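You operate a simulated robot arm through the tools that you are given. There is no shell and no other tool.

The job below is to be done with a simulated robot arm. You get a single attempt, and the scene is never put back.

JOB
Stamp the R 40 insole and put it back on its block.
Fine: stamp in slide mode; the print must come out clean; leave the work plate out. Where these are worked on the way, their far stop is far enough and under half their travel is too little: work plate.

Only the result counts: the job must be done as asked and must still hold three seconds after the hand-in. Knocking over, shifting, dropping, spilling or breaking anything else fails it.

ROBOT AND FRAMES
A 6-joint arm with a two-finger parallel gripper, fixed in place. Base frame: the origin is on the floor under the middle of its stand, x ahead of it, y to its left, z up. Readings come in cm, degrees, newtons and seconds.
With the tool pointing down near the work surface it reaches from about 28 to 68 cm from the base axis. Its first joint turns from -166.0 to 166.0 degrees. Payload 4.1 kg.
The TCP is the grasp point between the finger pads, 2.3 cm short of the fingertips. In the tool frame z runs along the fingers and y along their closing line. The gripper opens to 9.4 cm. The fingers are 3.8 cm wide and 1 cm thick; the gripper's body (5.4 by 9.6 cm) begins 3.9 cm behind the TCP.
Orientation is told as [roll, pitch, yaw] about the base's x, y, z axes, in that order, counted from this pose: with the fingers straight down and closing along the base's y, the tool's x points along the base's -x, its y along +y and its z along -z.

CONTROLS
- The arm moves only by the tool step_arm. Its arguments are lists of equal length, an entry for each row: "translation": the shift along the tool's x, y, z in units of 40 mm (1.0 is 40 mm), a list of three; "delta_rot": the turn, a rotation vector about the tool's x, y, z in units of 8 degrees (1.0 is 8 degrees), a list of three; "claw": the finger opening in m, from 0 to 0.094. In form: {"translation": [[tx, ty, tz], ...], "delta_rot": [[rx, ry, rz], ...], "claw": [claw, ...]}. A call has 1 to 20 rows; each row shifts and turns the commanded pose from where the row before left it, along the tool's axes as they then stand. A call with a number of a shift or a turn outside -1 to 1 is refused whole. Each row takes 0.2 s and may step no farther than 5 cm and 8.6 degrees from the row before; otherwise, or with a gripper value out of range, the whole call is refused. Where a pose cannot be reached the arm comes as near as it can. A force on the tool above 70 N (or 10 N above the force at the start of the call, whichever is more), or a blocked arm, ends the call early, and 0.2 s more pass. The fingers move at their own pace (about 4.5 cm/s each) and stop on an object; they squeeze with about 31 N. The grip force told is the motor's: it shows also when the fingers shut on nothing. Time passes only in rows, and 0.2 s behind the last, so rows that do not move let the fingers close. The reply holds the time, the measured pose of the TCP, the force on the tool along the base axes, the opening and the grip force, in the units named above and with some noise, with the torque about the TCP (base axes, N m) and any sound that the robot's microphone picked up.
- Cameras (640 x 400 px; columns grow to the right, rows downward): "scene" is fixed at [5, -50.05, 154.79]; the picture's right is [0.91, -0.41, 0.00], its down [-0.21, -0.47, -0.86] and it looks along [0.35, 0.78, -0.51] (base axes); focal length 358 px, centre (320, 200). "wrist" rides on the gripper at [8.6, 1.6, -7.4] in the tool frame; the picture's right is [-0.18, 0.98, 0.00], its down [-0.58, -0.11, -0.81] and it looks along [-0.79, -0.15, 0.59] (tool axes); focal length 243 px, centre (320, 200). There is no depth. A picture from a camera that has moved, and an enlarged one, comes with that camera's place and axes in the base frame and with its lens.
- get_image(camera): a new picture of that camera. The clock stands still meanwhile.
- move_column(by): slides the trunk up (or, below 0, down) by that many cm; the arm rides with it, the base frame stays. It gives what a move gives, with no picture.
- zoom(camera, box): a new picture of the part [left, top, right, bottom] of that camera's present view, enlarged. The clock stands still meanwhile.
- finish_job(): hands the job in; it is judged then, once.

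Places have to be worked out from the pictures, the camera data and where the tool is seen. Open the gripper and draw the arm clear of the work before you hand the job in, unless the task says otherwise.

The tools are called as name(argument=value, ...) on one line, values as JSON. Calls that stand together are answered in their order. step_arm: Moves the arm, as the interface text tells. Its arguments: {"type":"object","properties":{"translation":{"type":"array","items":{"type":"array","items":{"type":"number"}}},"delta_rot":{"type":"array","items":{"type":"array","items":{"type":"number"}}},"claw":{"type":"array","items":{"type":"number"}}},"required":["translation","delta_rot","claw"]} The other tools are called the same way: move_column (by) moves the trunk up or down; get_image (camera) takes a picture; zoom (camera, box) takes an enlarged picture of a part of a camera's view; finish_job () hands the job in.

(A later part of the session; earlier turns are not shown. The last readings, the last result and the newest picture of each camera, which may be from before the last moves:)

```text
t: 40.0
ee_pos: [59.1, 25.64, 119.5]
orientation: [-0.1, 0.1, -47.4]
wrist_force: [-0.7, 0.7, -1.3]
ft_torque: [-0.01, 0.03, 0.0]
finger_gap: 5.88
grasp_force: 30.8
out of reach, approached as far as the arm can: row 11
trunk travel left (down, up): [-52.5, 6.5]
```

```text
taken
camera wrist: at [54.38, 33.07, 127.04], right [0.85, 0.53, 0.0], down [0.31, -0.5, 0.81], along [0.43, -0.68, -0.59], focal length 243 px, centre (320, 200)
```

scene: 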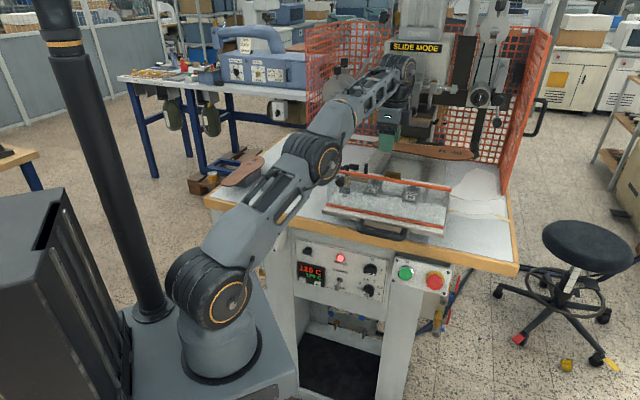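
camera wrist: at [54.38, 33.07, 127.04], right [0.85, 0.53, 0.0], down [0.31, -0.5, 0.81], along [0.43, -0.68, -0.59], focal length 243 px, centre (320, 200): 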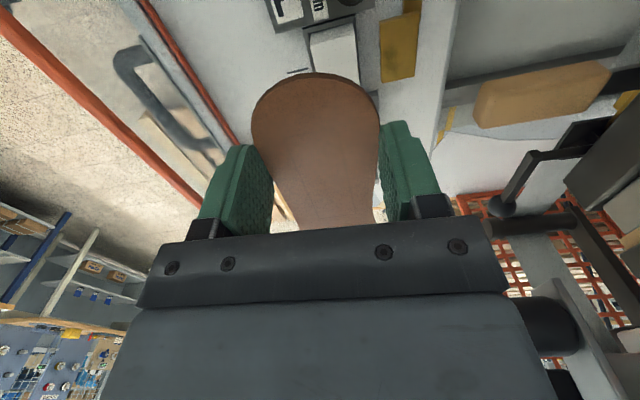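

Slightly out of reach at this height; reach improves lower down. I descend about 6 cm and re-read the pose.

step_arm(translation=[[0, 0, 0.8], [0, 0, 0.7]], delta_rot=[[0, 0, 0], [0, 0, 0]], claw=[0.05, 0.05])

get_image(camera="wrist")

zoom(camera="scene", box=[320, 110, 500, 222])

```text
t: 40.6
ee_pos: [59.11, 25.74, 113.53]
orientation: [0.0, 0.0, -47.5]
wrist_force: [-0.2, 1.1, -0.2]
ft_torque: [0.06, 0.05, 0.03]
finger_gap: 5.88
grasp_force: 30.7
trunk travel left (down, up): [-52.5, 6.5]
```

```text
taken
camera wrist: at [54.33, 33.3, 121.08], right [0.85, 0.53, 0.0], down [0.31, -0.5, 0.81], along [0.43, -0.68, -0.59], focal length 243 px, centre (320, 200)
```

wrist: 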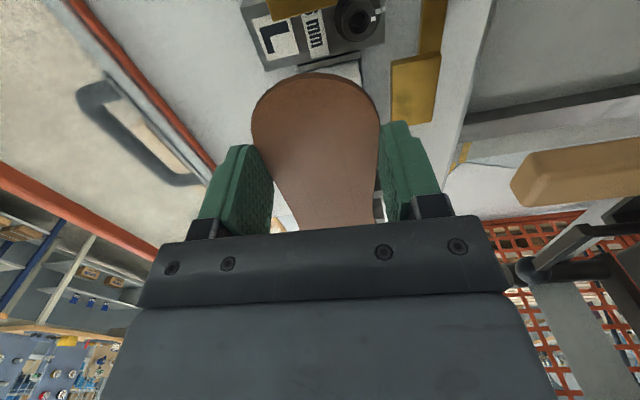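

```text
3.56 times, centred on (410, 166) of scene
camera zoom: at [5.0, -50.05, 154.79], right [0.91, -0.41, 0.0], down [-0.21, -0.47, -0.86], along [0.35, 0.78, -0.51], focal length 1273 px, centre (0, 321)
```

zoom: 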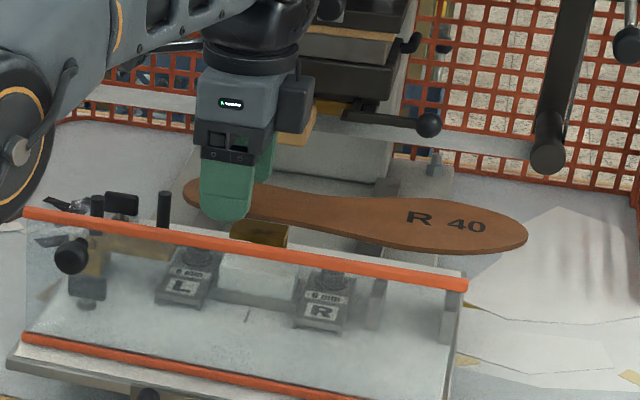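

zoom(camera="wrist", box=[230, 0, 454, 140])

```text
2.86 times, centred on (342, 70) of wrist
camera zoom: at [54.33, 33.3, 121.08], right [0.85, 0.53, 0.0], down [0.31, -0.5, 0.81], along [0.43, -0.68, -0.59], focal length 693 px, centre (257, 571)
```

zoom: 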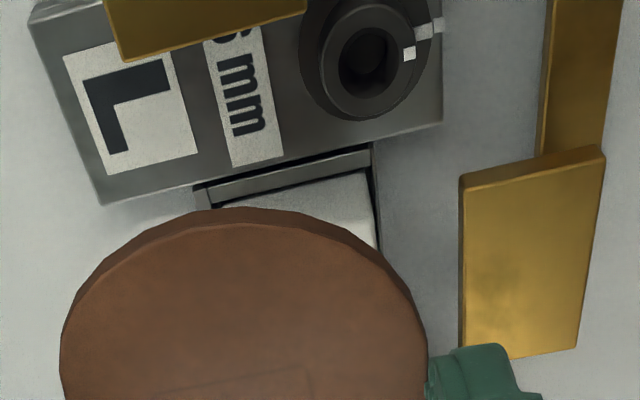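

The brass flag end (t≈18.9) and rear stop (n≈64.65) leave ~7 mm clearance around an insole whose print field is centred on the pad (n≈60.95, t≈25.85), so I centre on the pad. I correct the TCP to (60.06, 26.40) and lower to z≈109.5.

step_arm(translation=[[-0.039, 0.287, 0], [0, 0, 0.5], [0, 0, 0.5], [0, 0, 0]], delta_rot=[[0, 0, 0], [0, 0, 0], [0, 0, 0], [0, 0, 0]], claw=[0.05, 0.05, 0.05, 0.05])

get_image(camera="wrist")

zoom(camera="scene", box=[330, 130, 474, 220])

```text
t: 41.6
ee_pos: [59.92, 26.45, 109.33]
orientation: [0.1, 0.0, -47.4]
wrist_force: [0.1, -0.4, -0.1]
ft_torque: [0.03, -0.01, 0.02]
finger_gap: 5.89
grasp_force: 31.6
trunk travel left (down, up): [-52.5, 6.5]
```

```text
taken
camera wrist: at [55.13, 33.91, 116.93], right [0.85, 0.53, 0.0], down [0.31, -0.5, 0.81], along [0.43, -0.68, -0.59], focal length 243 px, centre (320, 200)
```

wrist: 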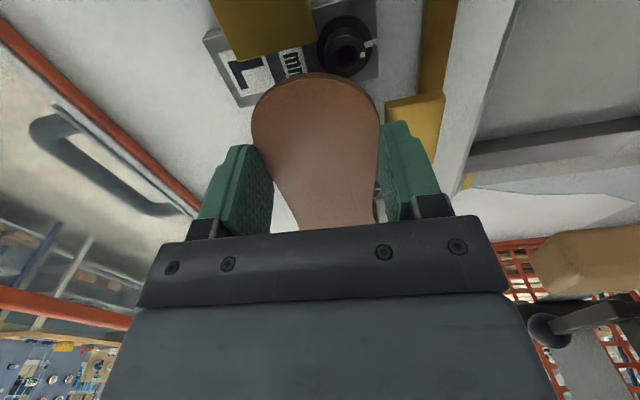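

```text
4.44 times, centred on (402, 175) of scene
camera zoom: at [5.0, -50.05, 154.79], right [0.91, -0.41, 0.0], down [-0.21, -0.47, -0.86], along [0.35, 0.78, -0.51], focal length 1592 px, centre (-44, 311)
```

zoom: 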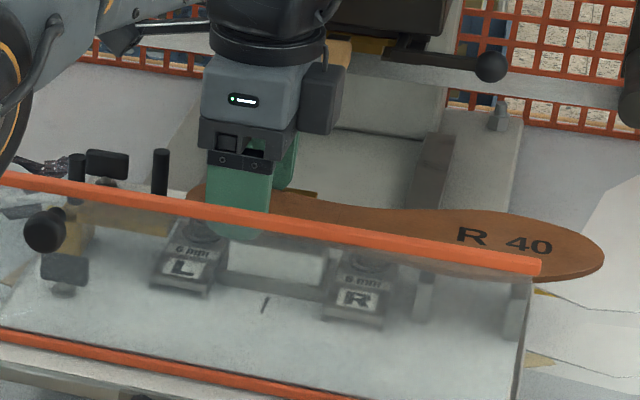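

The rear finger's outer face (n≈65.0) would overlap the brass rear stop (front n≈64.6, top z≈105.95), so I must not go lower than fingertips at ≈106.15 (TCP 108.45); the insole then settles the last ~8 mm onto the pad and posts. I fine-align and lower to that height.

step_arm(translation=[[-0.03, 0.018, 0.1], [0, 0, 0.1], [0, 0, 0]], delta_rot=[[0, 0, 0.02], [0, 0, 0], [0, 0, 0]], claw=[0.05, 0.05, 0.05])

zoom(camera="wrist", box=[200, 0, 470, 240])

zoom(camera="scene", box=[350, 150, 478, 230])

```text
t: 42.4
ee_pos: [60.21, 26.32, 108.66]
orientation: [0.2, 0.0, -47.6]
wrist_force: [0.8, 0.6, 4.3]
ft_torque: [0.11, -0.11, 0.0]
finger_gap: 5.91
grasp_force: 31.0
trunk travel left (down, up): [-52.5, 6.5]
```

```text
1.67 times, centred on (335, 120) of wrist
camera zoom: at [55.36, 33.79, 116.11], right [0.85, 0.53, 0.0], down [0.31, -0.5, 0.81], along [0.43, -0.68, -0.59], focal length 404 px, centre (295, 333)
```

zoom: 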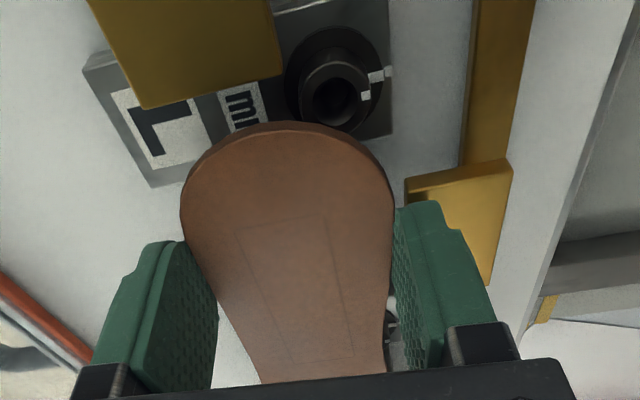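

```text
5.00 times, centred on (414, 190) of scene
camera zoom: at [5.0, -50.05, 154.79], right [0.91, -0.41, 0.0], down [-0.21, -0.47, -0.86], along [0.35, 0.78, -0.51], focal length 1790 px, centre (-150, 250)
```

zoom: 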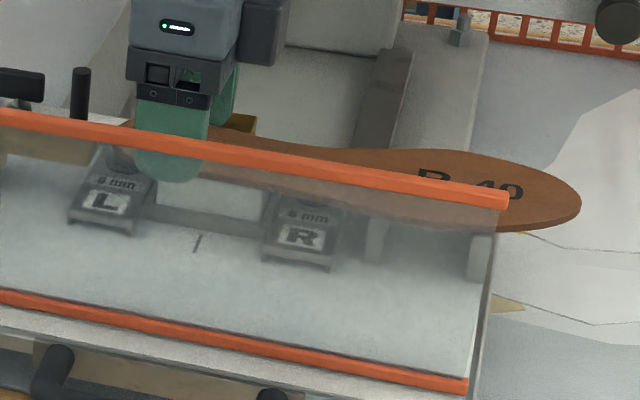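

The +4.3 N and the torque show the rear finger touching the brass stop's top (at z≈106.35). I raise 0.15 cm, correct the small offset, and check the reading before releasing.

step_arm(translation=[[0.035, -0.012, -0.05], [0, 0, 0]], delta_rot=[[0, 0, 0], [0, 0, 0]], claw=[0.05, 0.05])

```text
t: 43.0
ee_pos: [59.96, 26.36, 108.78]
orientation: [0.1, 0.0, -47.6]
wrist_force: [0.3, -0.1, -0.6]
ft_torque: [0.02, 0.05, 0.0]
finger_gap: 5.88
grasp_force: 31.2
trunk travel left (down, up): [-52.5, 6.5]
```

No contact now and the pose is on target. I release by opening to 7.0 cm so the insole settles on the pad and posts.

step_arm(translation=[[0, 0, 0], [0, 0, 0], [0, 0, 0]], delta_rot=[[0, 0, 0], [0, 0, 0], [0, 0, 0]], claw=[0.07, 0.07, 0.07])

zoom(camera="wrist", box=[200, 0, 470, 240])

zoom(camera="scene", box=[350, 150, 478, 230])

```text
t: 43.8
ee_pos: [59.99, 26.31, 108.81]
orientation: [0.0, 0.1, -47.7]
wrist_force: [-0.7, -0.2, 0.7]
ft_torque: [0.03, 0.02, 0.01]
finger_gap: 7.02
grasp_force: 0.0
trunk travel left (down, up): [-52.5, 6.5]
```

```text
1.67 times, centred on (335, 120) of wrist
camera zoom: at [55.24, 33.8, 116.28], right [0.85, 0.53, 0.0], down [0.31, -0.5, 0.81], along [0.42, -0.69, -0.59], focal length 404 px, centre (295, 333)
```

zoom: 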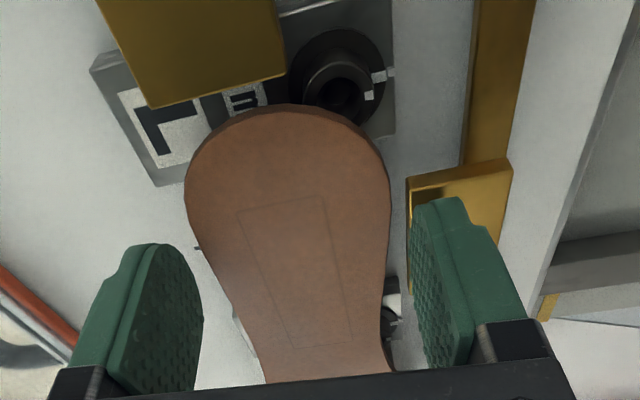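

```text
5.00 times, centred on (414, 190) of scene
camera zoom: at [5.0, -50.05, 154.79], right [0.91, -0.41, 0.0], down [-0.21, -0.47, -0.86], along [0.35, 0.78, -0.51], focal length 1790 px, centre (-150, 250)
```

zoom: 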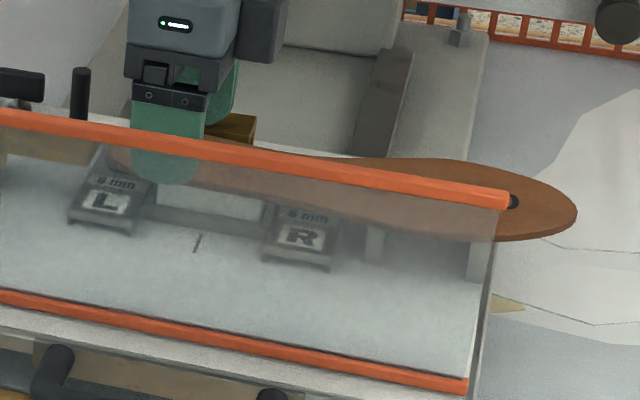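

The insole has settled on the pad. I lift clear, back off and return to the earlier straight-on view to verify its alignment relative to the jig.

step_arm(translation=[[0, 0, -0.8], [0, 0, -0.8], [0, -0.6, -0.7], [0, -0.6, 0], [0, -0.3, 0], [0, 0, 0], [0, 0, 0], [0, 0, 0], [0, 0, 0], [0, 0, 0], [0, 0, 0], [0, 0, 0], [0, 0, 0], [0, 0, 0], [0, 0, 0], [0, 0, 0], [0, 0, 0]], delta_rot=[[0, 0, 0], [0, 0, 0], [0, 0, 0], [0, 0, 0], [0, 0, 0], [0, 0, -0.96], [0, 0, -0.96], [0, 0, -0.96], [0, 0, -0.96], [0, 0, -0.96], [0, 0, -0.96], [0, 0, -0.96], [0, 0, -0.96], [0, 0, -0.96], [0, 0, -0.96], [0, 0, -0.96], [0, 0, -0.98]], claw=[0.07, 0.07, 0.07, 0.094, 0.094, 0.094, 0.094, 0.094, 0.094, 0.094, 0.094, 0.094, 0.094, 0.094, 0.094, 0.094, 0.094])

get_image(camera="wrist")

zoom(camera="scene", box=[330, 140, 474, 230])

```text
t: 47.4
ee_pos: [55.53, 22.35, 118.09]
orientation: [0.0, 0.0, 44.9]
wrist_force: [-0.1, -0.4, 0.0]
ft_torque: [-0.01, 0.01, 0.01]
finger_gap: 9.38
grasp_force: 0.1
trunk travel left (down, up): [-52.5, 6.5]
```

```text
taken
camera wrist: at [48.15, 17.39, 125.5], right [-0.56, 0.83, 0.0], down [0.49, 0.33, 0.81], along [0.67, 0.45, -0.59], focal length 243 px, centre (320, 200)
```

wrist: 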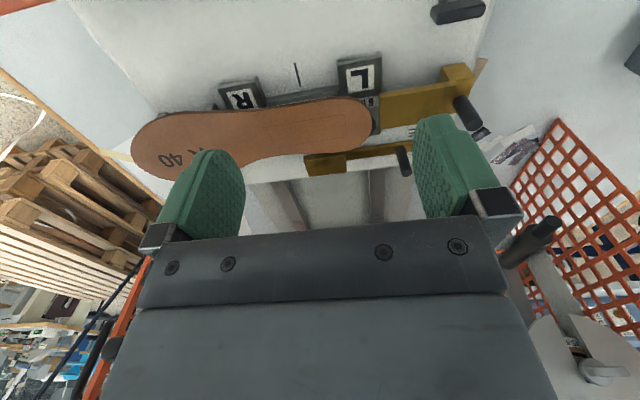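

```text
4.44 times, centred on (402, 185) of scene
camera zoom: at [5.0, -50.05, 154.79], right [0.91, -0.41, 0.0], down [-0.21, -0.47, -0.86], along [0.35, 0.78, -0.51], focal length 1592 px, centre (-44, 267)
```

zoom: 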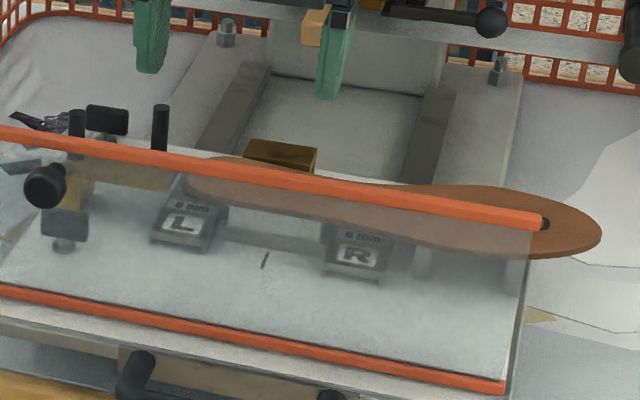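

zoom(camera="wrist", box=[210, 40, 418, 170])

zoom(camera="wrist", box=[120, 60, 312, 180])

zoom(camera="wrist", box=[290, 40, 450, 140])

```text
3.08 times, centred on (314, 105) of wrist
camera zoom: at [48.15, 17.39, 125.5], right [-0.56, 0.83, 0.0], down [0.49, 0.33, 0.81], along [0.67, 0.45, -0.59], focal length 746 px, centre (338, 492)
```

zoom: 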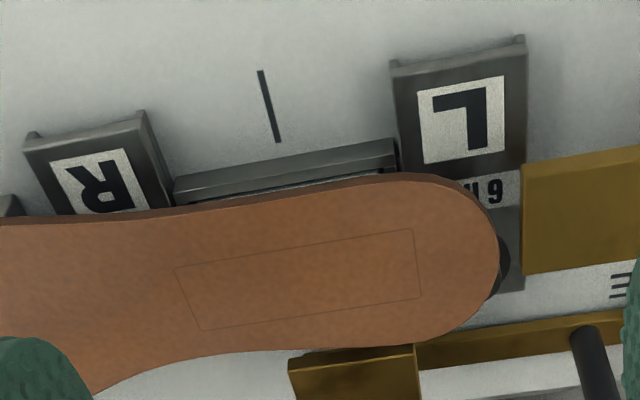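

```text
3.33 times, centred on (216, 120) of wrist
camera zoom: at [48.15, 17.39, 125.5], right [-0.56, 0.83, 0.0], down [0.49, 0.33, 0.81], along [0.67, 0.45, -0.59], focal length 809 px, centre (667, 467)
```

zoom: 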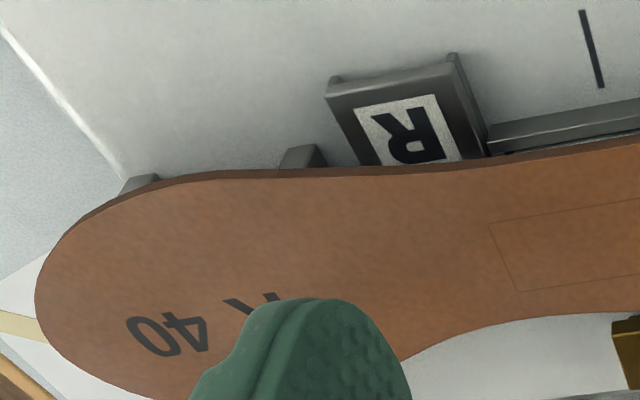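

```text
4.00 times, centred on (370, 90) of wrist
camera zoom: at [48.15, 17.39, 125.5], right [-0.56, 0.83, 0.0], down [0.49, 0.33, 0.81], along [0.67, 0.45, -0.59], focal length 970 px, centre (120, 640)
```

zoom: 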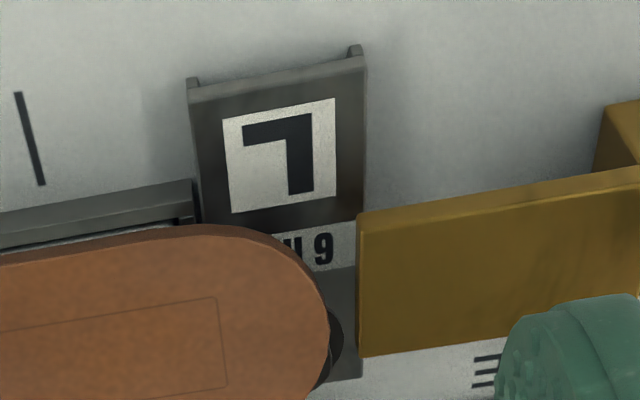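

The print field is centred within ~0.2 cm of the pad centre and parallel within 1°. Before pushing the plate in, I re-check the machine's settings and look for any instruction labels.

zoom(camera="scene", box=[380, 0, 460, 50])

zoom(camera="scene", box=[300, 20, 396, 80])

zoom(camera="scene", box=[355, 250, 387, 300])

zoom(camera="scene", box=[430, 150, 526, 210])

zoom(camera="scene", box=[290, 240, 354, 300])

zoom(camera="scene", box=[290, 280, 480, 399])

```text
8.00 times, centred on (420, 25) of scene
camera zoom: at [5.0, -50.05, 154.79], right [0.91, -0.41, 0.0], down [-0.21, -0.47, -0.86], along [0.35, 0.78, -0.51], focal length 2865 px, centre (-480, 1600)
```

zoom: 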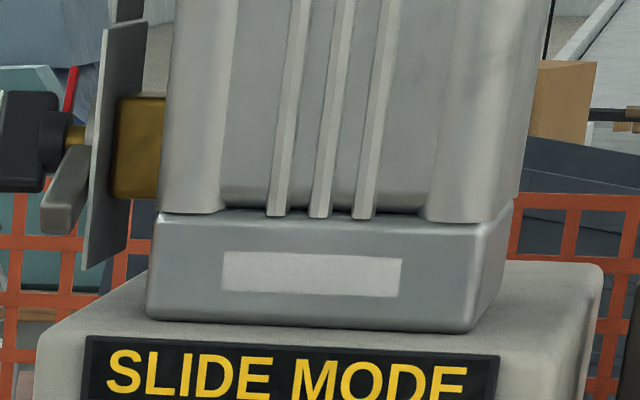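

```text
6.67 times, centred on (348, 50) of scene
camera zoom: at [5.0, -50.05, 154.79], right [0.91, -0.41, 0.0], down [-0.21, -0.47, -0.86], along [0.35, 0.78, -0.51], focal length 2387 px, centre (133, 1200)
```

zoom: 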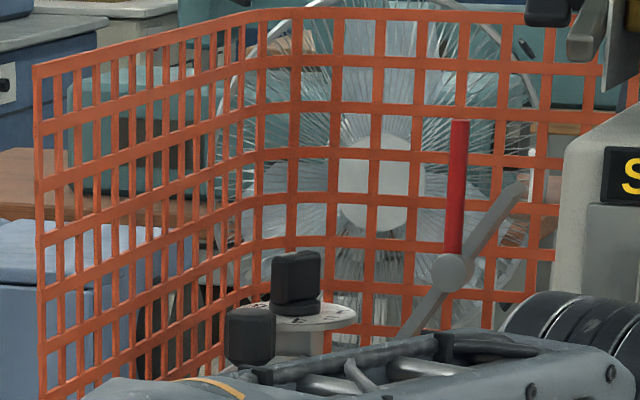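

```text
8.00 times, centred on (371, 275) of scene
camera zoom: at [5.0, -50.05, 154.79], right [0.91, -0.41, 0.0], down [-0.21, -0.47, -0.86], along [0.35, 0.78, -0.51], focal length 2865 px, centre (-88, -400)
```

zoom: 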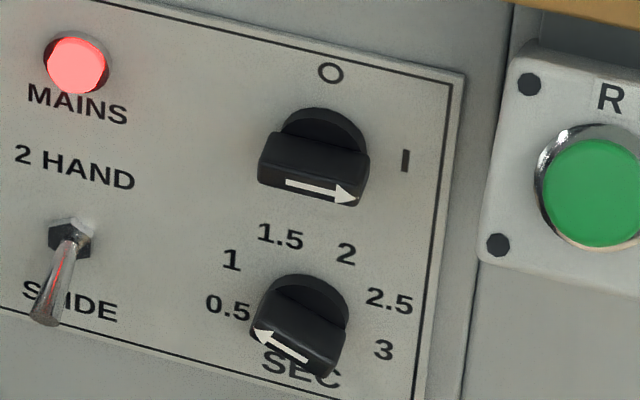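

```text
6.67 times, centred on (478, 180) of scene
camera zoom: at [5.0, -50.05, 154.79], right [0.91, -0.41, 0.0], down [-0.21, -0.47, -0.86], along [0.35, 0.78, -0.51], focal length 2387 px, centre (-733, 333)
```

zoom: 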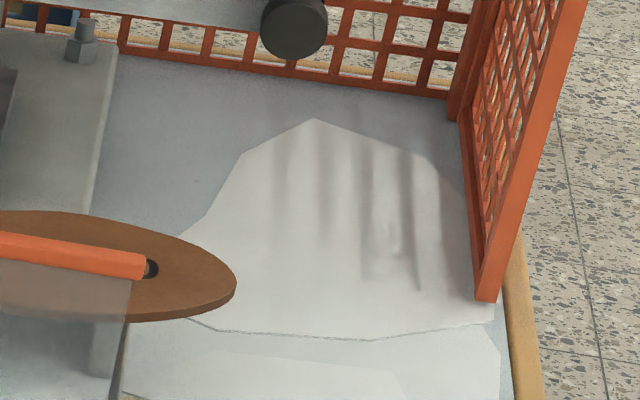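

```text
6.67 times, centred on (322, 270) of scene
camera zoom: at [5.0, -50.05, 154.79], right [0.91, -0.41, 0.0], down [-0.21, -0.47, -0.86], along [0.35, 0.78, -0.51], focal length 2387 px, centre (307, -267)
```

zoom: 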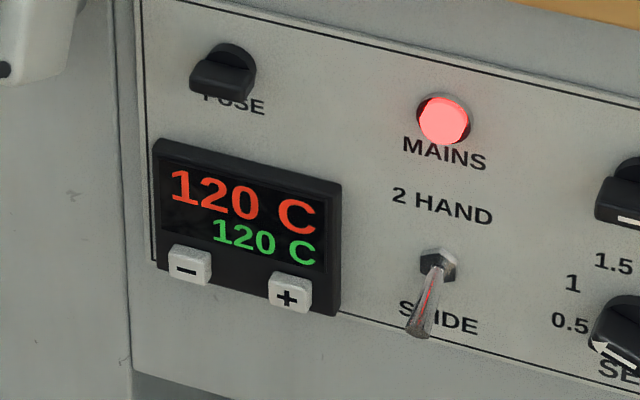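

```text
3.36 times, centred on (385, 340) of scene
camera zoom: at [5.0, -50.05, 154.79], right [0.91, -0.41, 0.0], down [-0.21, -0.47, -0.86], along [0.35, 0.78, -0.51], focal length 1204 px, centre (102, -269)
```

zoom: 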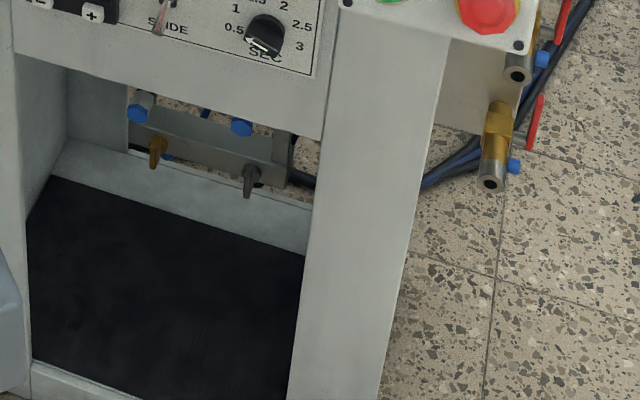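

Settings look consistent (mains on, SLIDE, 120/120 °C, tension OK, dwell 0.5 s). Now I go back to the handle: move to above it at (47.9, 8.9) and yaw to −44.6°.

step_arm(translation=[[0.93, -0.26, 0], [0.93, -0.26, 0], [0.93, -0.26, 0], [0.93, -0.26, 0], [0, 0, 0], [0, 0, 0], [0, 0, 0], [0, 0, 0], [0, 0, 0], [0, 0, 0], [0, 0, 0], [0, 0, 0], [0, 0, 0], [0, 0, 0], [0, 0, 0], [0, 0, 0]], delta_rot=[[0, 0, 0], [0, 0, 0], [0, 0, 0], [0, 0, 0], [0, 0, 0.932], [0, 0, 0.932], [0, 0, 0.932], [0, 0, 0.932], [0, 0, 0.932], [0, 0, 0.932], [0, 0, 0.932], [0, 0, 0.932], [0, 0, 0.932], [0, 0, 0.932], [0, 0, 0.932], [0, 0, 0.932]], claw=[0.094, 0.094, 0.094, 0.094, 0.08, 0.07, 0.06, 0.05, 0.04, 0.036, 0.036, 0.036, 0.036, 0.036, 0.036, 0.036])

get_image(camera="wrist")

zoom(camera="scene", box=[310, 120, 486, 250])

```text
t: 50.8
ee_pos: [47.8, 8.82, 117.79]
orientation: [0.1, 0.0, -44.9]
wrist_force: [0.3, 0.1, 1.0]
ft_torque: [-0.02, -0.04, 0.03]
finger_gap: 3.61
grasp_force: 0.0
trunk travel left (down, up): [-52.5, 6.5]
```

```text
taken
camera wrist: at [42.77, 16.16, 125.4], right [0.82, 0.57, 0.0], down [0.33, -0.49, 0.81], along [0.46, -0.66, -0.59], focal length 243 px, centre (320, 200)
```

wrist: 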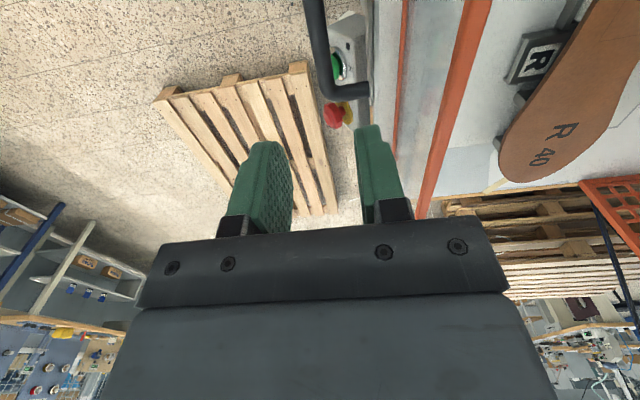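

```text
3.08 times, centred on (398, 185) of scene
camera zoom: at [5.0, -50.05, 154.79], right [0.91, -0.41, 0.0], down [-0.21, -0.47, -0.86], along [0.35, 0.78, -0.51], focal length 1102 px, centre (80, 246)
```

zoom: 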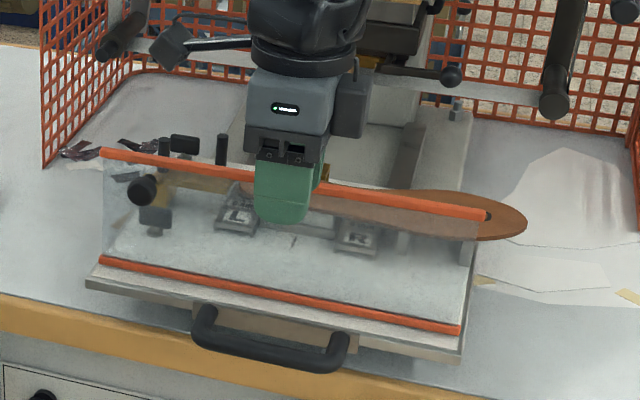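

The bar is centred under the fingers (n≈40.05). I descend to the handle along the same vertical line used before.

step_arm(translation=[[0, 0, 0.8], [0, 0, 0.8], [0, 0, 0.8], [0, 0, 0.7], [0, 0, 0.5], [0, 0, 0]], delta_rot=[[0, 0, 0], [0, 0, 0], [0, 0, 0], [0, 0, 0], [0, 0, 0], [0, 0, 0]], claw=[0.036, 0.036, 0.036, 0.036, 0.036, 0.036])

get_image(camera="wrist")

```text
t: 52.2
ee_pos: [47.67, 8.86, 103.43]
orientation: [0.0, 0.0, -44.7]
wrist_force: [0.2, 0.0, 0.2]
ft_torque: [0.03, 0.0, 0.02]
finger_gap: 3.58
grasp_force: 0.1
trunk travel left (down, up): [-52.5, 6.5]
```

```text
taken
camera wrist: at [42.63, 16.1, 110.91], right [0.82, 0.57, 0.0], down [0.34, -0.49, 0.81], along [0.46, -0.66, -0.59], focal length 243 px, centre (320, 200)
```

wrist: 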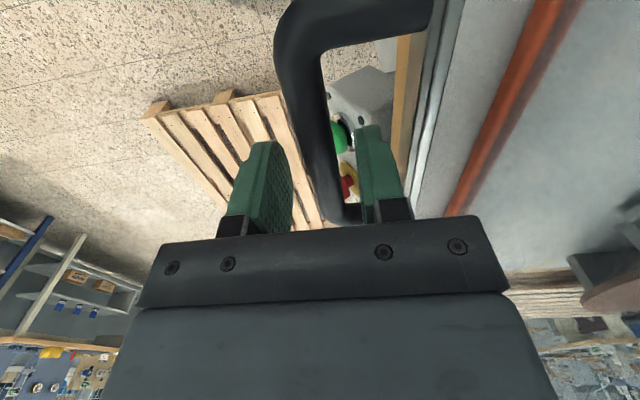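

Closing on the bar, then I'll push in smoothly.

step_arm(translation=[[0, 0, 0], [0, 0, 0], [0, 0, 0], [0, 0, 0]], delta_rot=[[0, 0, 0], [0, 0, 0], [0, 0, 0], [0, 0, 0]], claw=[0.025, 0.012, 0.01, 0.01])

```text
t: 53.2
ee_pos: [47.83, 8.91, 103.44]
orientation: [0.0, -0.1, -44.6]
wrist_force: [9.1, 7.6, -0.4]
ft_torque: [0.12, -0.17, 1.37]
finger_gap: 1.55
grasp_force: 45.0
trunk travel left (down, up): [-52.5, 6.5]
```

Gripped. Pushing in gently, accelerating slowly so the insole doesn't shift.

step_arm(translation=[[0, 0.05, 0], [0, 0.1, 0], [0, 0.15, 0], [0, 0.2, 0], [0, 0.2, 0], [0, 0.2, 0], [0, 0.2, 0], [0, 0.15, 0], [0, 0.1, 0], [0, 0.05, 0]], delta_rot=[[0, 0, 0], [0, 0, 0], [0, 0, 0], [0, 0, 0], [0, 0, 0], [0, 0, 0], [0, 0, 0], [0, 0, 0], [0, 0, 0], [0, 0, 0]], claw=[0.01, 0.01, 0.01, 0.01, 0.01, 0.01, 0.01, 0.01, 0.01, 0.01])

zoom(camera="scene", box=[310, 110, 486, 240])

```text
t: 55.4
ee_pos: [51.86, 12.95, 103.38]
orientation: [-0.1, 0.1, -44.8]
wrist_force: [-1.6, -1.2, -17.8]
ft_torque: [0.33, 0.52, 1.71]
finger_gap: 1.6
grasp_force: 44.9
trunk travel left (down, up): [-52.5, 6.5]
```

```text
3.08 times, centred on (398, 175) of scene
camera zoom: at [5.0, -50.05, 154.79], right [0.91, -0.41, 0.0], down [-0.21, -0.47, -0.86], along [0.35, 0.78, -0.51], focal length 1102 px, centre (80, 277)
```

zoom: 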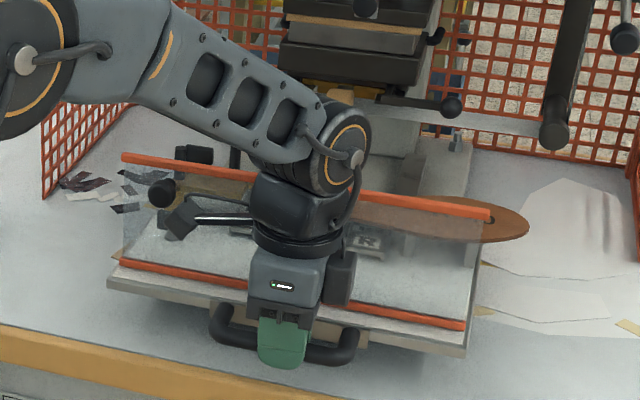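

5.7 cm in. I relieve the vertical and yaw load slightly and continue.

step_arm(translation=[[0, 0.05, 0.03], [0, 0.1, 0], [0, 0.15, 0], [0, 0.2, 0], [0, 0.2, 0], [0, 0.2, 0], [0, 0.2, 0], [0, 0.2, 0], [0, 0.15, 0], [0, 0.1, 0], [0, 0.05, 0]], delta_rot=[[0, 0, -0.04], [0, 0, 0], [0, 0, 0], [0, 0, 0], [0, 0, 0], [0, 0, 0], [0, 0, 0], [0, 0, 0], [0, 0, 0], [0, 0, 0], [0, 0, 0]], claw=[0.01, 0.01, 0.01, 0.01, 0.01, 0.01, 0.01, 0.01, 0.01, 0.01, 0.01])

zoom(camera="scene", box=[310, 100, 486, 230])

```text
t: 57.8
ee_pos: [56.32, 17.39, 103.47]
orientation: [0.1, -0.1, -44.5]
wrist_force: [-4.1, 2.4, 11.3]
ft_torque: [0.43, 0.56, 0.73]
finger_gap: 1.58
grasp_force: 45.2
trunk travel left (down, up): [-52.5, 6.5]
```

```text
3.08 times, centred on (398, 165) of scene
camera zoom: at [5.0, -50.05, 154.79], right [0.91, -0.41, 0.0], down [-0.21, -0.47, -0.86], along [0.35, 0.78, -0.51], focal length 1102 px, centre (80, 308)
```

zoom: 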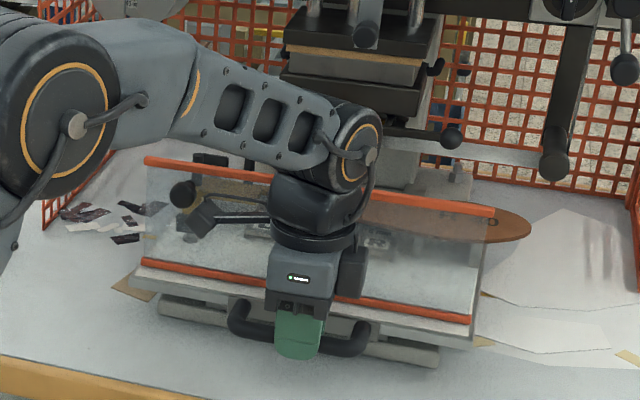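

12 cm in, insole still in place; about 7.8 cm remain. Continuing.

step_arm(translation=[[0, 0.05, -0.02], [0, 0.1, 0], [0, 0.15, 0], [0, 0.2, 0], [0, 0.2, 0], [0, 0.2, 0], [0, 0.2, 0], [0, 0.2, 0], [0, 0.15, 0], [0, 0.1, 0], [0, 0.05, 0]], delta_rot=[[0, 0, 0], [0, 0, 0], [0, 0, 0], [0, 0, 0], [0, 0, 0], [0, 0, 0], [0, 0, 0], [0, 0, 0], [0, 0, 0], [0, 0, 0], [0, 0, 0]], claw=[0.01, 0.01, 0.01, 0.01, 0.01, 0.01, 0.01, 0.01, 0.01, 0.01, 0.01])

zoom(camera="scene", box=[310, 80, 486, 210])

```text
t: 60.2
ee_pos: [60.76, 21.81, 103.49]
orientation: [0.0, 0.0, -44.5]
wrist_force: [1.6, -4.7, 2.5]
ft_torque: [0.04, 0.02, 0.78]
finger_gap: 1.58
grasp_force: 45.4
trunk travel left (down, up): [-52.5, 6.5]
```

```text
3.08 times, centred on (398, 145) of scene
camera zoom: at [5.0, -50.05, 154.79], right [0.91, -0.41, 0.0], down [-0.21, -0.47, -0.86], along [0.35, 0.78, -0.51], focal length 1102 px, centre (80, 369)
```

zoom: 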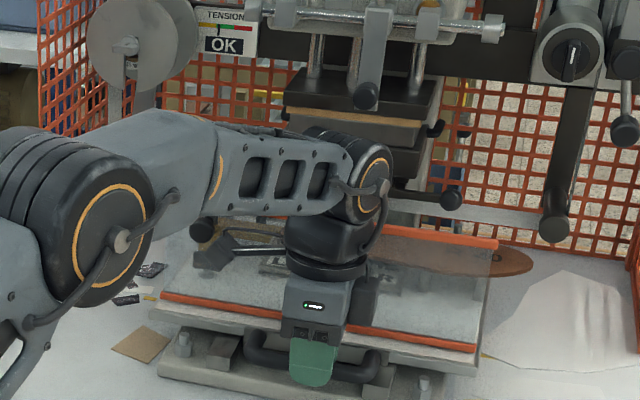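

About 1.5 cm remain. I push the last bit in small steps to the far stop and hold.

step_arm(translation=[[0, 0.08, 0], [0, 0.1, 0], [0, 0.1, 0], [0, 0.08, 0], [0, 0.05, 0], [0, 0, 0]], delta_rot=[[0, 0, 0], [0, 0, 0], [0, 0, 0], [0, 0, 0], [0, 0, 0], [0, 0, 0]], claw=[0.01, 0.01, 0.01, 0.01, 0.01, 0.01])

zoom(camera="scene", box=[310, 20, 510, 200])

```text
t: 61.6
ee_pos: [62.05, 23.22, 103.46]
orientation: [-0.1, 0.2, -44.5]
wrist_force: [-1.0, -8.4, -12.6]
ft_torque: [-0.91, -0.8, 0.83]
finger_gap: 1.56
grasp_force: 44.8
trunk travel left (down, up): [-52.5, 6.5]
```

```text
2.22 times, centred on (410, 110) of scene
camera zoom: at [5.0, -50.05, 154.79], right [0.91, -0.41, 0.0], down [-0.21, -0.47, -0.86], along [0.35, 0.78, -0.51], focal length 796 px, centre (120, 400)
```

zoom: 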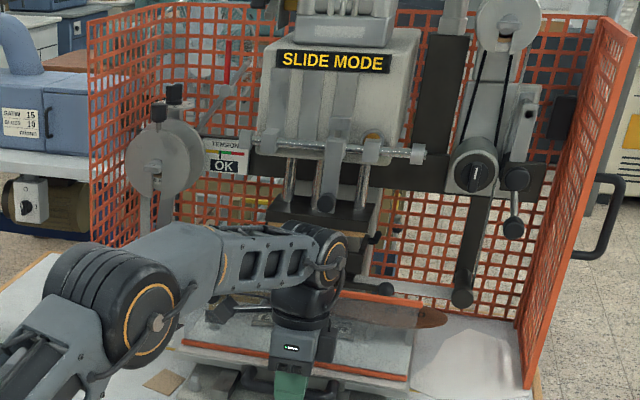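

At n≈60.3, slightly past the original position, with ~7 N resistance. I push a touch more to make sure of the stop and watch the head.

step_arm(translation=[[0, 0.05, 0.02], [0, 0.05, 0], [0, 0, 0]], delta_rot=[[0, 0, 0], [0, 0, 0], [0, 0, 0]], claw=[0.01, 0.01, 0.01])

zoom(camera="scene", box=[340, 60, 484, 180])

```text
t: 62.4
ee_pos: [62.07, 23.19, 103.38]
orientation: [-0.5, 0.2, -44.6]
wrist_force: [-22.3, -29.8, -17.7]
ft_torque: [-0.76, -0.26, 0.94]
finger_gap: 1.58
grasp_force: 45.3
trunk travel left (down, up): [-52.5, 6.5]
```

```text
3.33 times, centred on (412, 120) of scene
camera zoom: at [5.0, -50.05, 154.79], right [0.91, -0.41, 0.0], down [-0.21, -0.47, -0.86], along [0.35, 0.78, -0.51], focal length 1194 px, centre (13, 467)
```

zoom: 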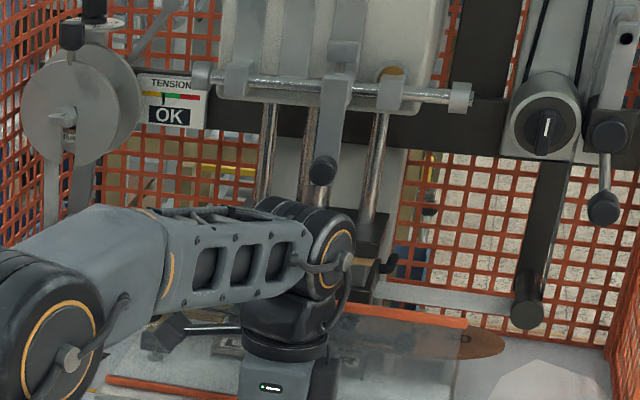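

At the stop now, and the head has come down (rods extended): the stamping stroke is on. I hold completely still and wait.

step_arm(translation=[[0, 0, 0], [0, 0, 0], [0, 0, 0]], delta_rot=[[0, 0, 0], [0, 0, 0], [0, 0, 0]], claw=[0.01, 0.01, 0.01])

zoom(camera="scene", box=[340, 60, 484, 180])

```text
t: 63.2
ee_pos: [62.09, 23.24, 103.41]
orientation: [-0.4, 0.2, -44.5]
wrist_force: [-22.1, -33.8, -20.8]
ft_torque: [-0.49, 0.11, 0.83]
finger_gap: 1.58
grasp_force: 44.3
trunk travel left (down, up): [-52.5, 6.5]
```

```text
3.33 times, centred on (412, 120) of scene
camera zoom: at [5.0, -50.05, 154.79], right [0.91, -0.41, 0.0], down [-0.21, -0.47, -0.86], along [0.35, 0.78, -0.51], focal length 1194 px, centre (13, 467)
```

zoom: 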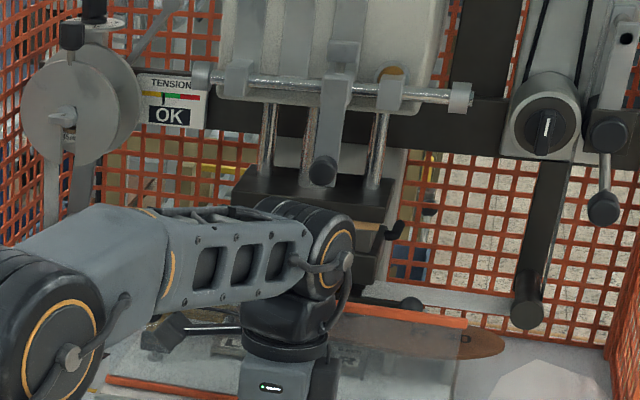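

The head is rising again. I keep holding still until it is fully up.

step_arm(translation=[[0, 0, 0], [0, 0, 0], [0, 0, 0], [0, 0, 0], [0, 0, 0]], delta_rot=[[0, 0, 0], [0, 0, 0], [0, 0, 0], [0, 0, 0], [0, 0, 0]], claw=[0.01, 0.01, 0.01, 0.01, 0.01])

zoom(camera="scene", box=[340, 60, 484, 180])

```text
t: 64.4
ee_pos: [62.03, 23.04, 103.39]
orientation: [-0.5, 0.2, -44.5]
wrist_force: [-21.0, -34.0, -20.3]
ft_torque: [-0.37, 0.27, 0.8]
finger_gap: 1.55
grasp_force: 45.1
trunk travel left (down, up): [-52.5, 6.5]
```

```text
3.33 times, centred on (412, 120) of scene
camera zoom: at [5.0, -50.05, 154.79], right [0.91, -0.41, 0.0], down [-0.21, -0.47, -0.86], along [0.35, 0.78, -0.51], focal length 1194 px, centre (13, 467)
```

zoom: 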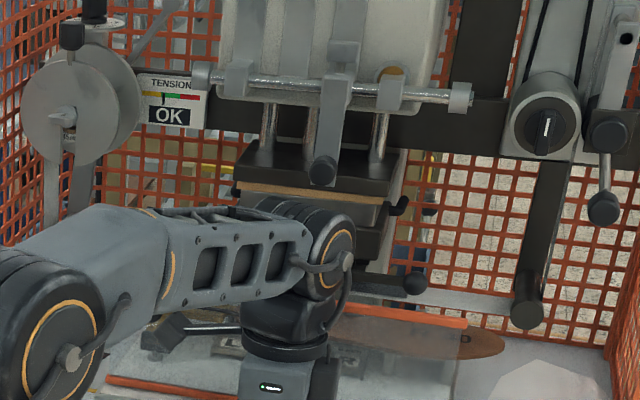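

step_arm(translation=[[0, 0, 0], [0, 0, 0], [0, 0, 0], [0, 0, 0], [0, 0, 0]], delta_rot=[[0, 0, 0], [0, 0, 0], [0, 0, 0], [0, 0, 0], [0, 0, 0]], claw=[0.01, 0.01, 0.01, 0.01, 0.01])

zoom(camera="scene", box=[340, 60, 484, 180])

```text
t: 65.6
ee_pos: [62.02, 23.33, 103.48]
orientation: [-0.4, 0.1, -44.5]
wrist_force: [-21.0, -33.4, -20.1]
ft_torque: [-0.35, 0.27, 0.82]
finger_gap: 1.56
grasp_force: 45.0
trunk travel left (down, up): [-52.5, 6.5]
```

```text
3.33 times, centred on (412, 120) of scene
camera zoom: at [5.0, -50.05, 154.79], right [0.91, -0.41, 0.0], down [-0.21, -0.47, -0.86], along [0.35, 0.78, -0.51], focal length 1194 px, centre (13, 467)
```

zoom: 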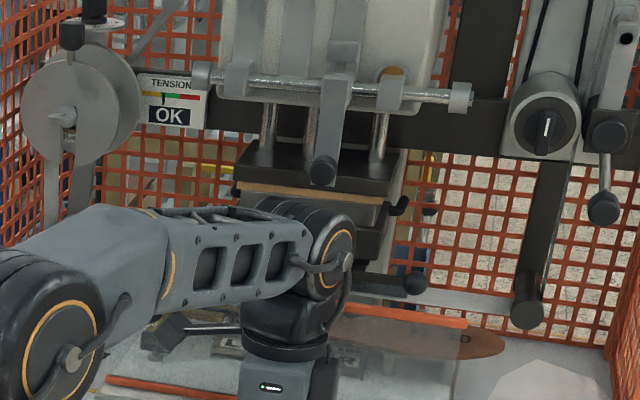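

The head is fully up and stationary: the stroke is complete. I pull the plate out smoothly.

step_arm(translation=[[0, -0.08, 0.02], [0, -0.1, 0.02], [0, -0.15, 0], [0, -0.2, 0], [0, -0.2, 0], [0, -0.2, 0], [0, -0.2, 0], [0, -0.2, 0], [0, -0.2, 0], [0, -0.15, 0], [0, -0.1, 0], [0, -0.05, 0]], delta_rot=[[0, 0, 0], [0, 0, 0], [0, 0, 0], [0, 0, 0], [0, 0, 0], [0, 0, 0], [0, 0, 0], [0, 0, 0], [0, 0, 0], [0, 0, 0], [0, 0, 0], [0, 0, 0]], claw=[0.01, 0.01, 0.01, 0.01, 0.01, 0.01, 0.01, 0.01, 0.01, 0.01, 0.01, 0.01])

zoom(camera="scene", box=[310, 60, 486, 220])

```text
t: 68.2
ee_pos: [57.16, 18.3, 103.41]
orientation: [0.1, 0.0, -44.5]
wrist_force: [7.0, -4.9, 21.0]
ft_torque: [-0.24, -0.31, 0.77]
finger_gap: 1.57
grasp_force: 45.5
trunk travel left (down, up): [-52.5, 6.5]
```

```text
2.50 times, centred on (398, 140) of scene
camera zoom: at [5.0, -50.05, 154.79], right [0.91, -0.41, 0.0], down [-0.21, -0.47, -0.86], along [0.35, 0.78, -0.51], focal length 895 px, centre (125, 350)
```

zoom: 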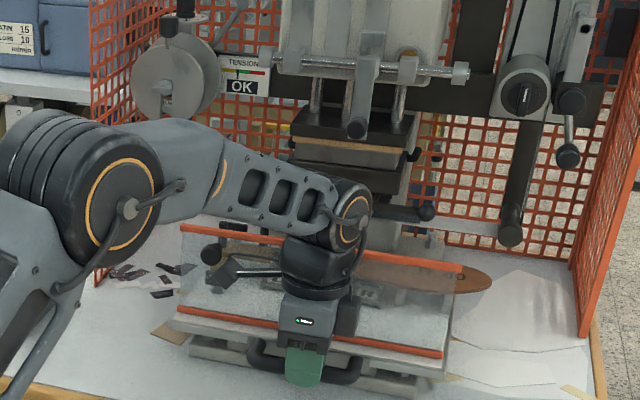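

step_arm(translation=[[-0.02, -0.08, -0.03], [0, -0.1, 0], [0, -0.15, 0], [0, -0.2, 0], [0, -0.2, 0], [0, -0.2, 0], [0, -0.2, 0], [0, -0.2, 0], [0, -0.2, 0], [0, -0.15, 0], [0, -0.1, 0], [0, -0.05, 0]], delta_rot=[[0, 0, 0], [0, 0, 0], [0, 0, 0], [0, 0, 0], [0, 0, 0], [0, 0, 0], [0, 0, 0], [0, 0, 0], [0, 0, 0], [0, 0, 0], [0, 0, 0], [0, 0, 0]], claw=[0.01, 0.01, 0.01, 0.01, 0.01, 0.01, 0.01, 0.01, 0.01, 0.01, 0.01, 0.01])

```text
t: 70.8
ee_pos: [51.83, 12.91, 103.42]
orientation: [0.1, -0.1, -44.4]
wrist_force: [-6.5, 11.2, 31.1]
ft_torque: [0.7, 0.73, 0.73]
finger_gap: 1.6
grasp_force: 45.0
trunk travel left (down, up): [-52.5, 6.5]
```

step_arm(translation=[[0.03, -0.05, -0.05], [0, -0.1, 0], [0, -0.15, 0], [0, -0.2, 0], [0, -0.2, 0], [0, -0.2, 0], [0, -0.15, 0], [0, -0.1, 0], [0, -0.05, 0]], delta_rot=[[0, 0, 0], [0, 0, 0], [0, 0, 0], [0, 0, 0], [0, 0, 0], [0, 0, 0], [0, 0, 0], [0, 0, 0], [0, 0, 0]], claw=[0.01, 0.01, 0.01, 0.01, 0.01, 0.01, 0.01, 0.01, 0.01])

zoom(camera="scene", box=[310, 110, 486, 240])

```text
t: 72.8
ee_pos: [48.57, 9.51, 103.49]
orientation: [-0.1, 0.0, -44.4]
wrist_force: [-5.8, 8.0, -4.5]
ft_torque: [-0.46, -0.62, 0.62]
finger_gap: 1.57
grasp_force: 44.5
trunk travel left (down, up): [-52.5, 6.5]
```

```text
3.08 times, centred on (398, 175) of scene
camera zoom: at [5.0, -50.05, 154.79], right [0.91, -0.41, 0.0], down [-0.21, -0.47, -0.86], along [0.35, 0.78, -0.51], focal length 1102 px, centre (80, 277)
```

zoom: 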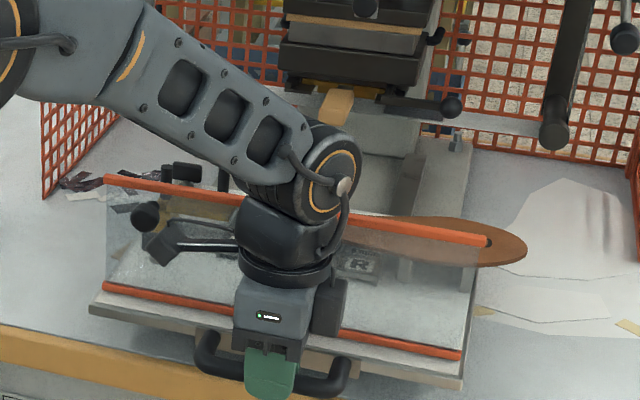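

About 0.8 cm to the outer stop; I pull the last bit in small steps.

step_arm(translation=[[0.02, -0.08, 0], [0, -0.08, 0], [0, -0.06, 0], [0, 0, 0]], delta_rot=[[0, 0, 0], [0, 0, 0], [0, 0, 0], [0, 0, 0]], claw=[0.01, 0.01, 0.01, 0.01])

```text
t: 73.8
ee_pos: [47.94, 9.0, 103.37]
orientation: [-0.1, 0.1, -44.5]
wrist_force: [-6.0, 7.0, -24.8]
ft_torque: [-0.46, -0.65, 0.76]
finger_gap: 1.58
grasp_force: 44.9
trunk travel left (down, up): [-52.5, 6.5]
```

Back at the out position (n≈40.26). I release the handle and lift straight up.

step_arm(translation=[[0, -0.03, 0.03], [0, 0, 0], [0, 0, 0], [0, 0, 0], [0, 0, 0]], delta_rot=[[0, 0, 0], [0, 0, 0], [0, 0, 0], [0, 0, 0], [0, 0, 0]], claw=[0.01, 0.01, 0.036, 0.036, 0.036])

get_image(camera="wrist")

```text
t: 75.0
ee_pos: [47.91, 8.81, 103.48]
orientation: [0.1, 0.1, -44.5]
wrist_force: [0.4, 0.3, -0.8]
ft_torque: [-0.01, 0.05, 0.01]
finger_gap: 3.59
grasp_force: 0.1
trunk travel left (down, up): [-52.5, 6.5]
```

```text
taken
camera wrist: at [42.75, 16.08, 110.99], right [0.82, 0.57, 0.0], down [0.34, -0.49, 0.81], along [0.46, -0.66, -0.59], focal length 243 px, centre (320, 200)
```

wrist: 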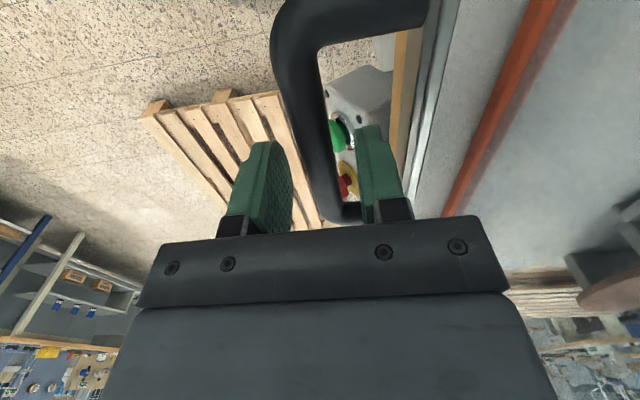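

Released cleanly. I lift and move to the straight-on view to inspect the print.

step_arm(translation=[[0, 0, -0.8], [0, 0, -0.8], [0, 0, -0.8], [0, 0, -0.8], [0, 0, -0.5], [0, 0, 0], [0, 0, 0], [0, 0, 0], [0, 0, 0], [0, 0, 0], [0, 0, 0], [0, 0, 0], [0, 0, 0], [0, 0, 0], [0, 0, 0], [0, 0, 0], [0, 0, 0]], delta_rot=[[0, 0, 0], [0, 0, 0], [0, 0, 0], [0, 0, 0], [0, 0, 0], [0, 0, -0.932], [0, 0, -0.932], [0, 0, -0.932], [0, 0, -0.932], [0, 0, -0.932], [0, 0, -0.932], [0, 0, -0.932], [0, 0, -0.932], [0, 0, -0.932], [0, 0, -0.932], [0, 0, -0.932], [0, 0, -0.932]], claw=[0.036, 0.036, 0.036, 0.05, 0.07, 0.094, 0.094, 0.094, 0.094, 0.094, 0.094, 0.094, 0.094, 0.094, 0.094, 0.094, 0.094])

step_arm(translation=[[-0.9, 0, 0], [-0.9, 0, 0], [-0.9, 0, 0], [-0.6, 0, 0]], delta_rot=[[0, 0, 0], [0, 0, 0], [0, 0, 0], [0, 0, 0]], claw=[0.094, 0.094, 0.094, 0.094])

get_image(camera="wrist")

zoom(camera="wrist", box=[230, 40, 422, 160])

```text
t: 78.6
ee_pos: [47.82, 8.87, 118.24]
orientation: [0.0, -0.1, 45.2]
wrist_force: [-1.2, 0.4, -0.1]
ft_torque: [0.02, -0.01, 0.01]
finger_gap: 9.41
grasp_force: 0.1
trunk travel left (down, up): [-52.5, 6.5]
```

```text
t: 79.6
ee_pos: [57.19, 18.07, 118.13]
orientation: [0.1, 0.1, 45.0]
wrist_force: [0.2, 0.8, 0.4]
ft_torque: [0.03, 0.02, 0.02]
finger_gap: 9.39
grasp_force: 0.1
trunk travel left (down, up): [-52.5, 6.5]
```

```text
taken
camera wrist: at [49.85, 13.17, 125.71], right [-0.57, 0.82, 0.0], down [0.49, 0.33, 0.81], along [0.66, 0.46, -0.59], focal length 243 px, centre (320, 200)
```

wrist: 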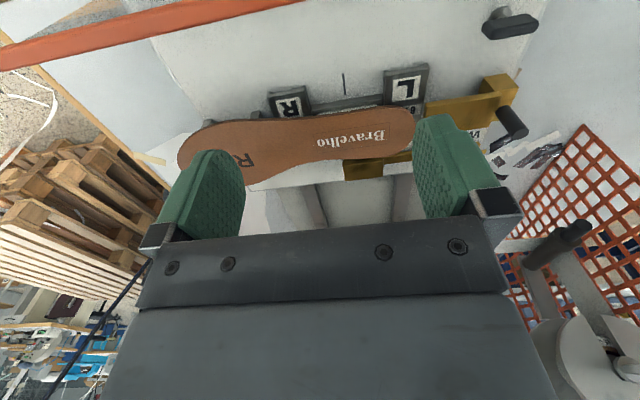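

```text
3.33 times, centred on (326, 100) of wrist
camera zoom: at [49.85, 13.17, 125.71], right [-0.57, 0.82, 0.0], down [0.49, 0.33, 0.81], along [0.66, 0.46, -0.59], focal length 809 px, centre (300, 533)
```

zoom: 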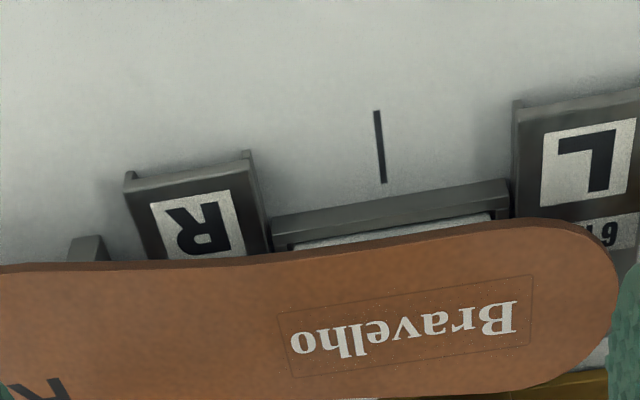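

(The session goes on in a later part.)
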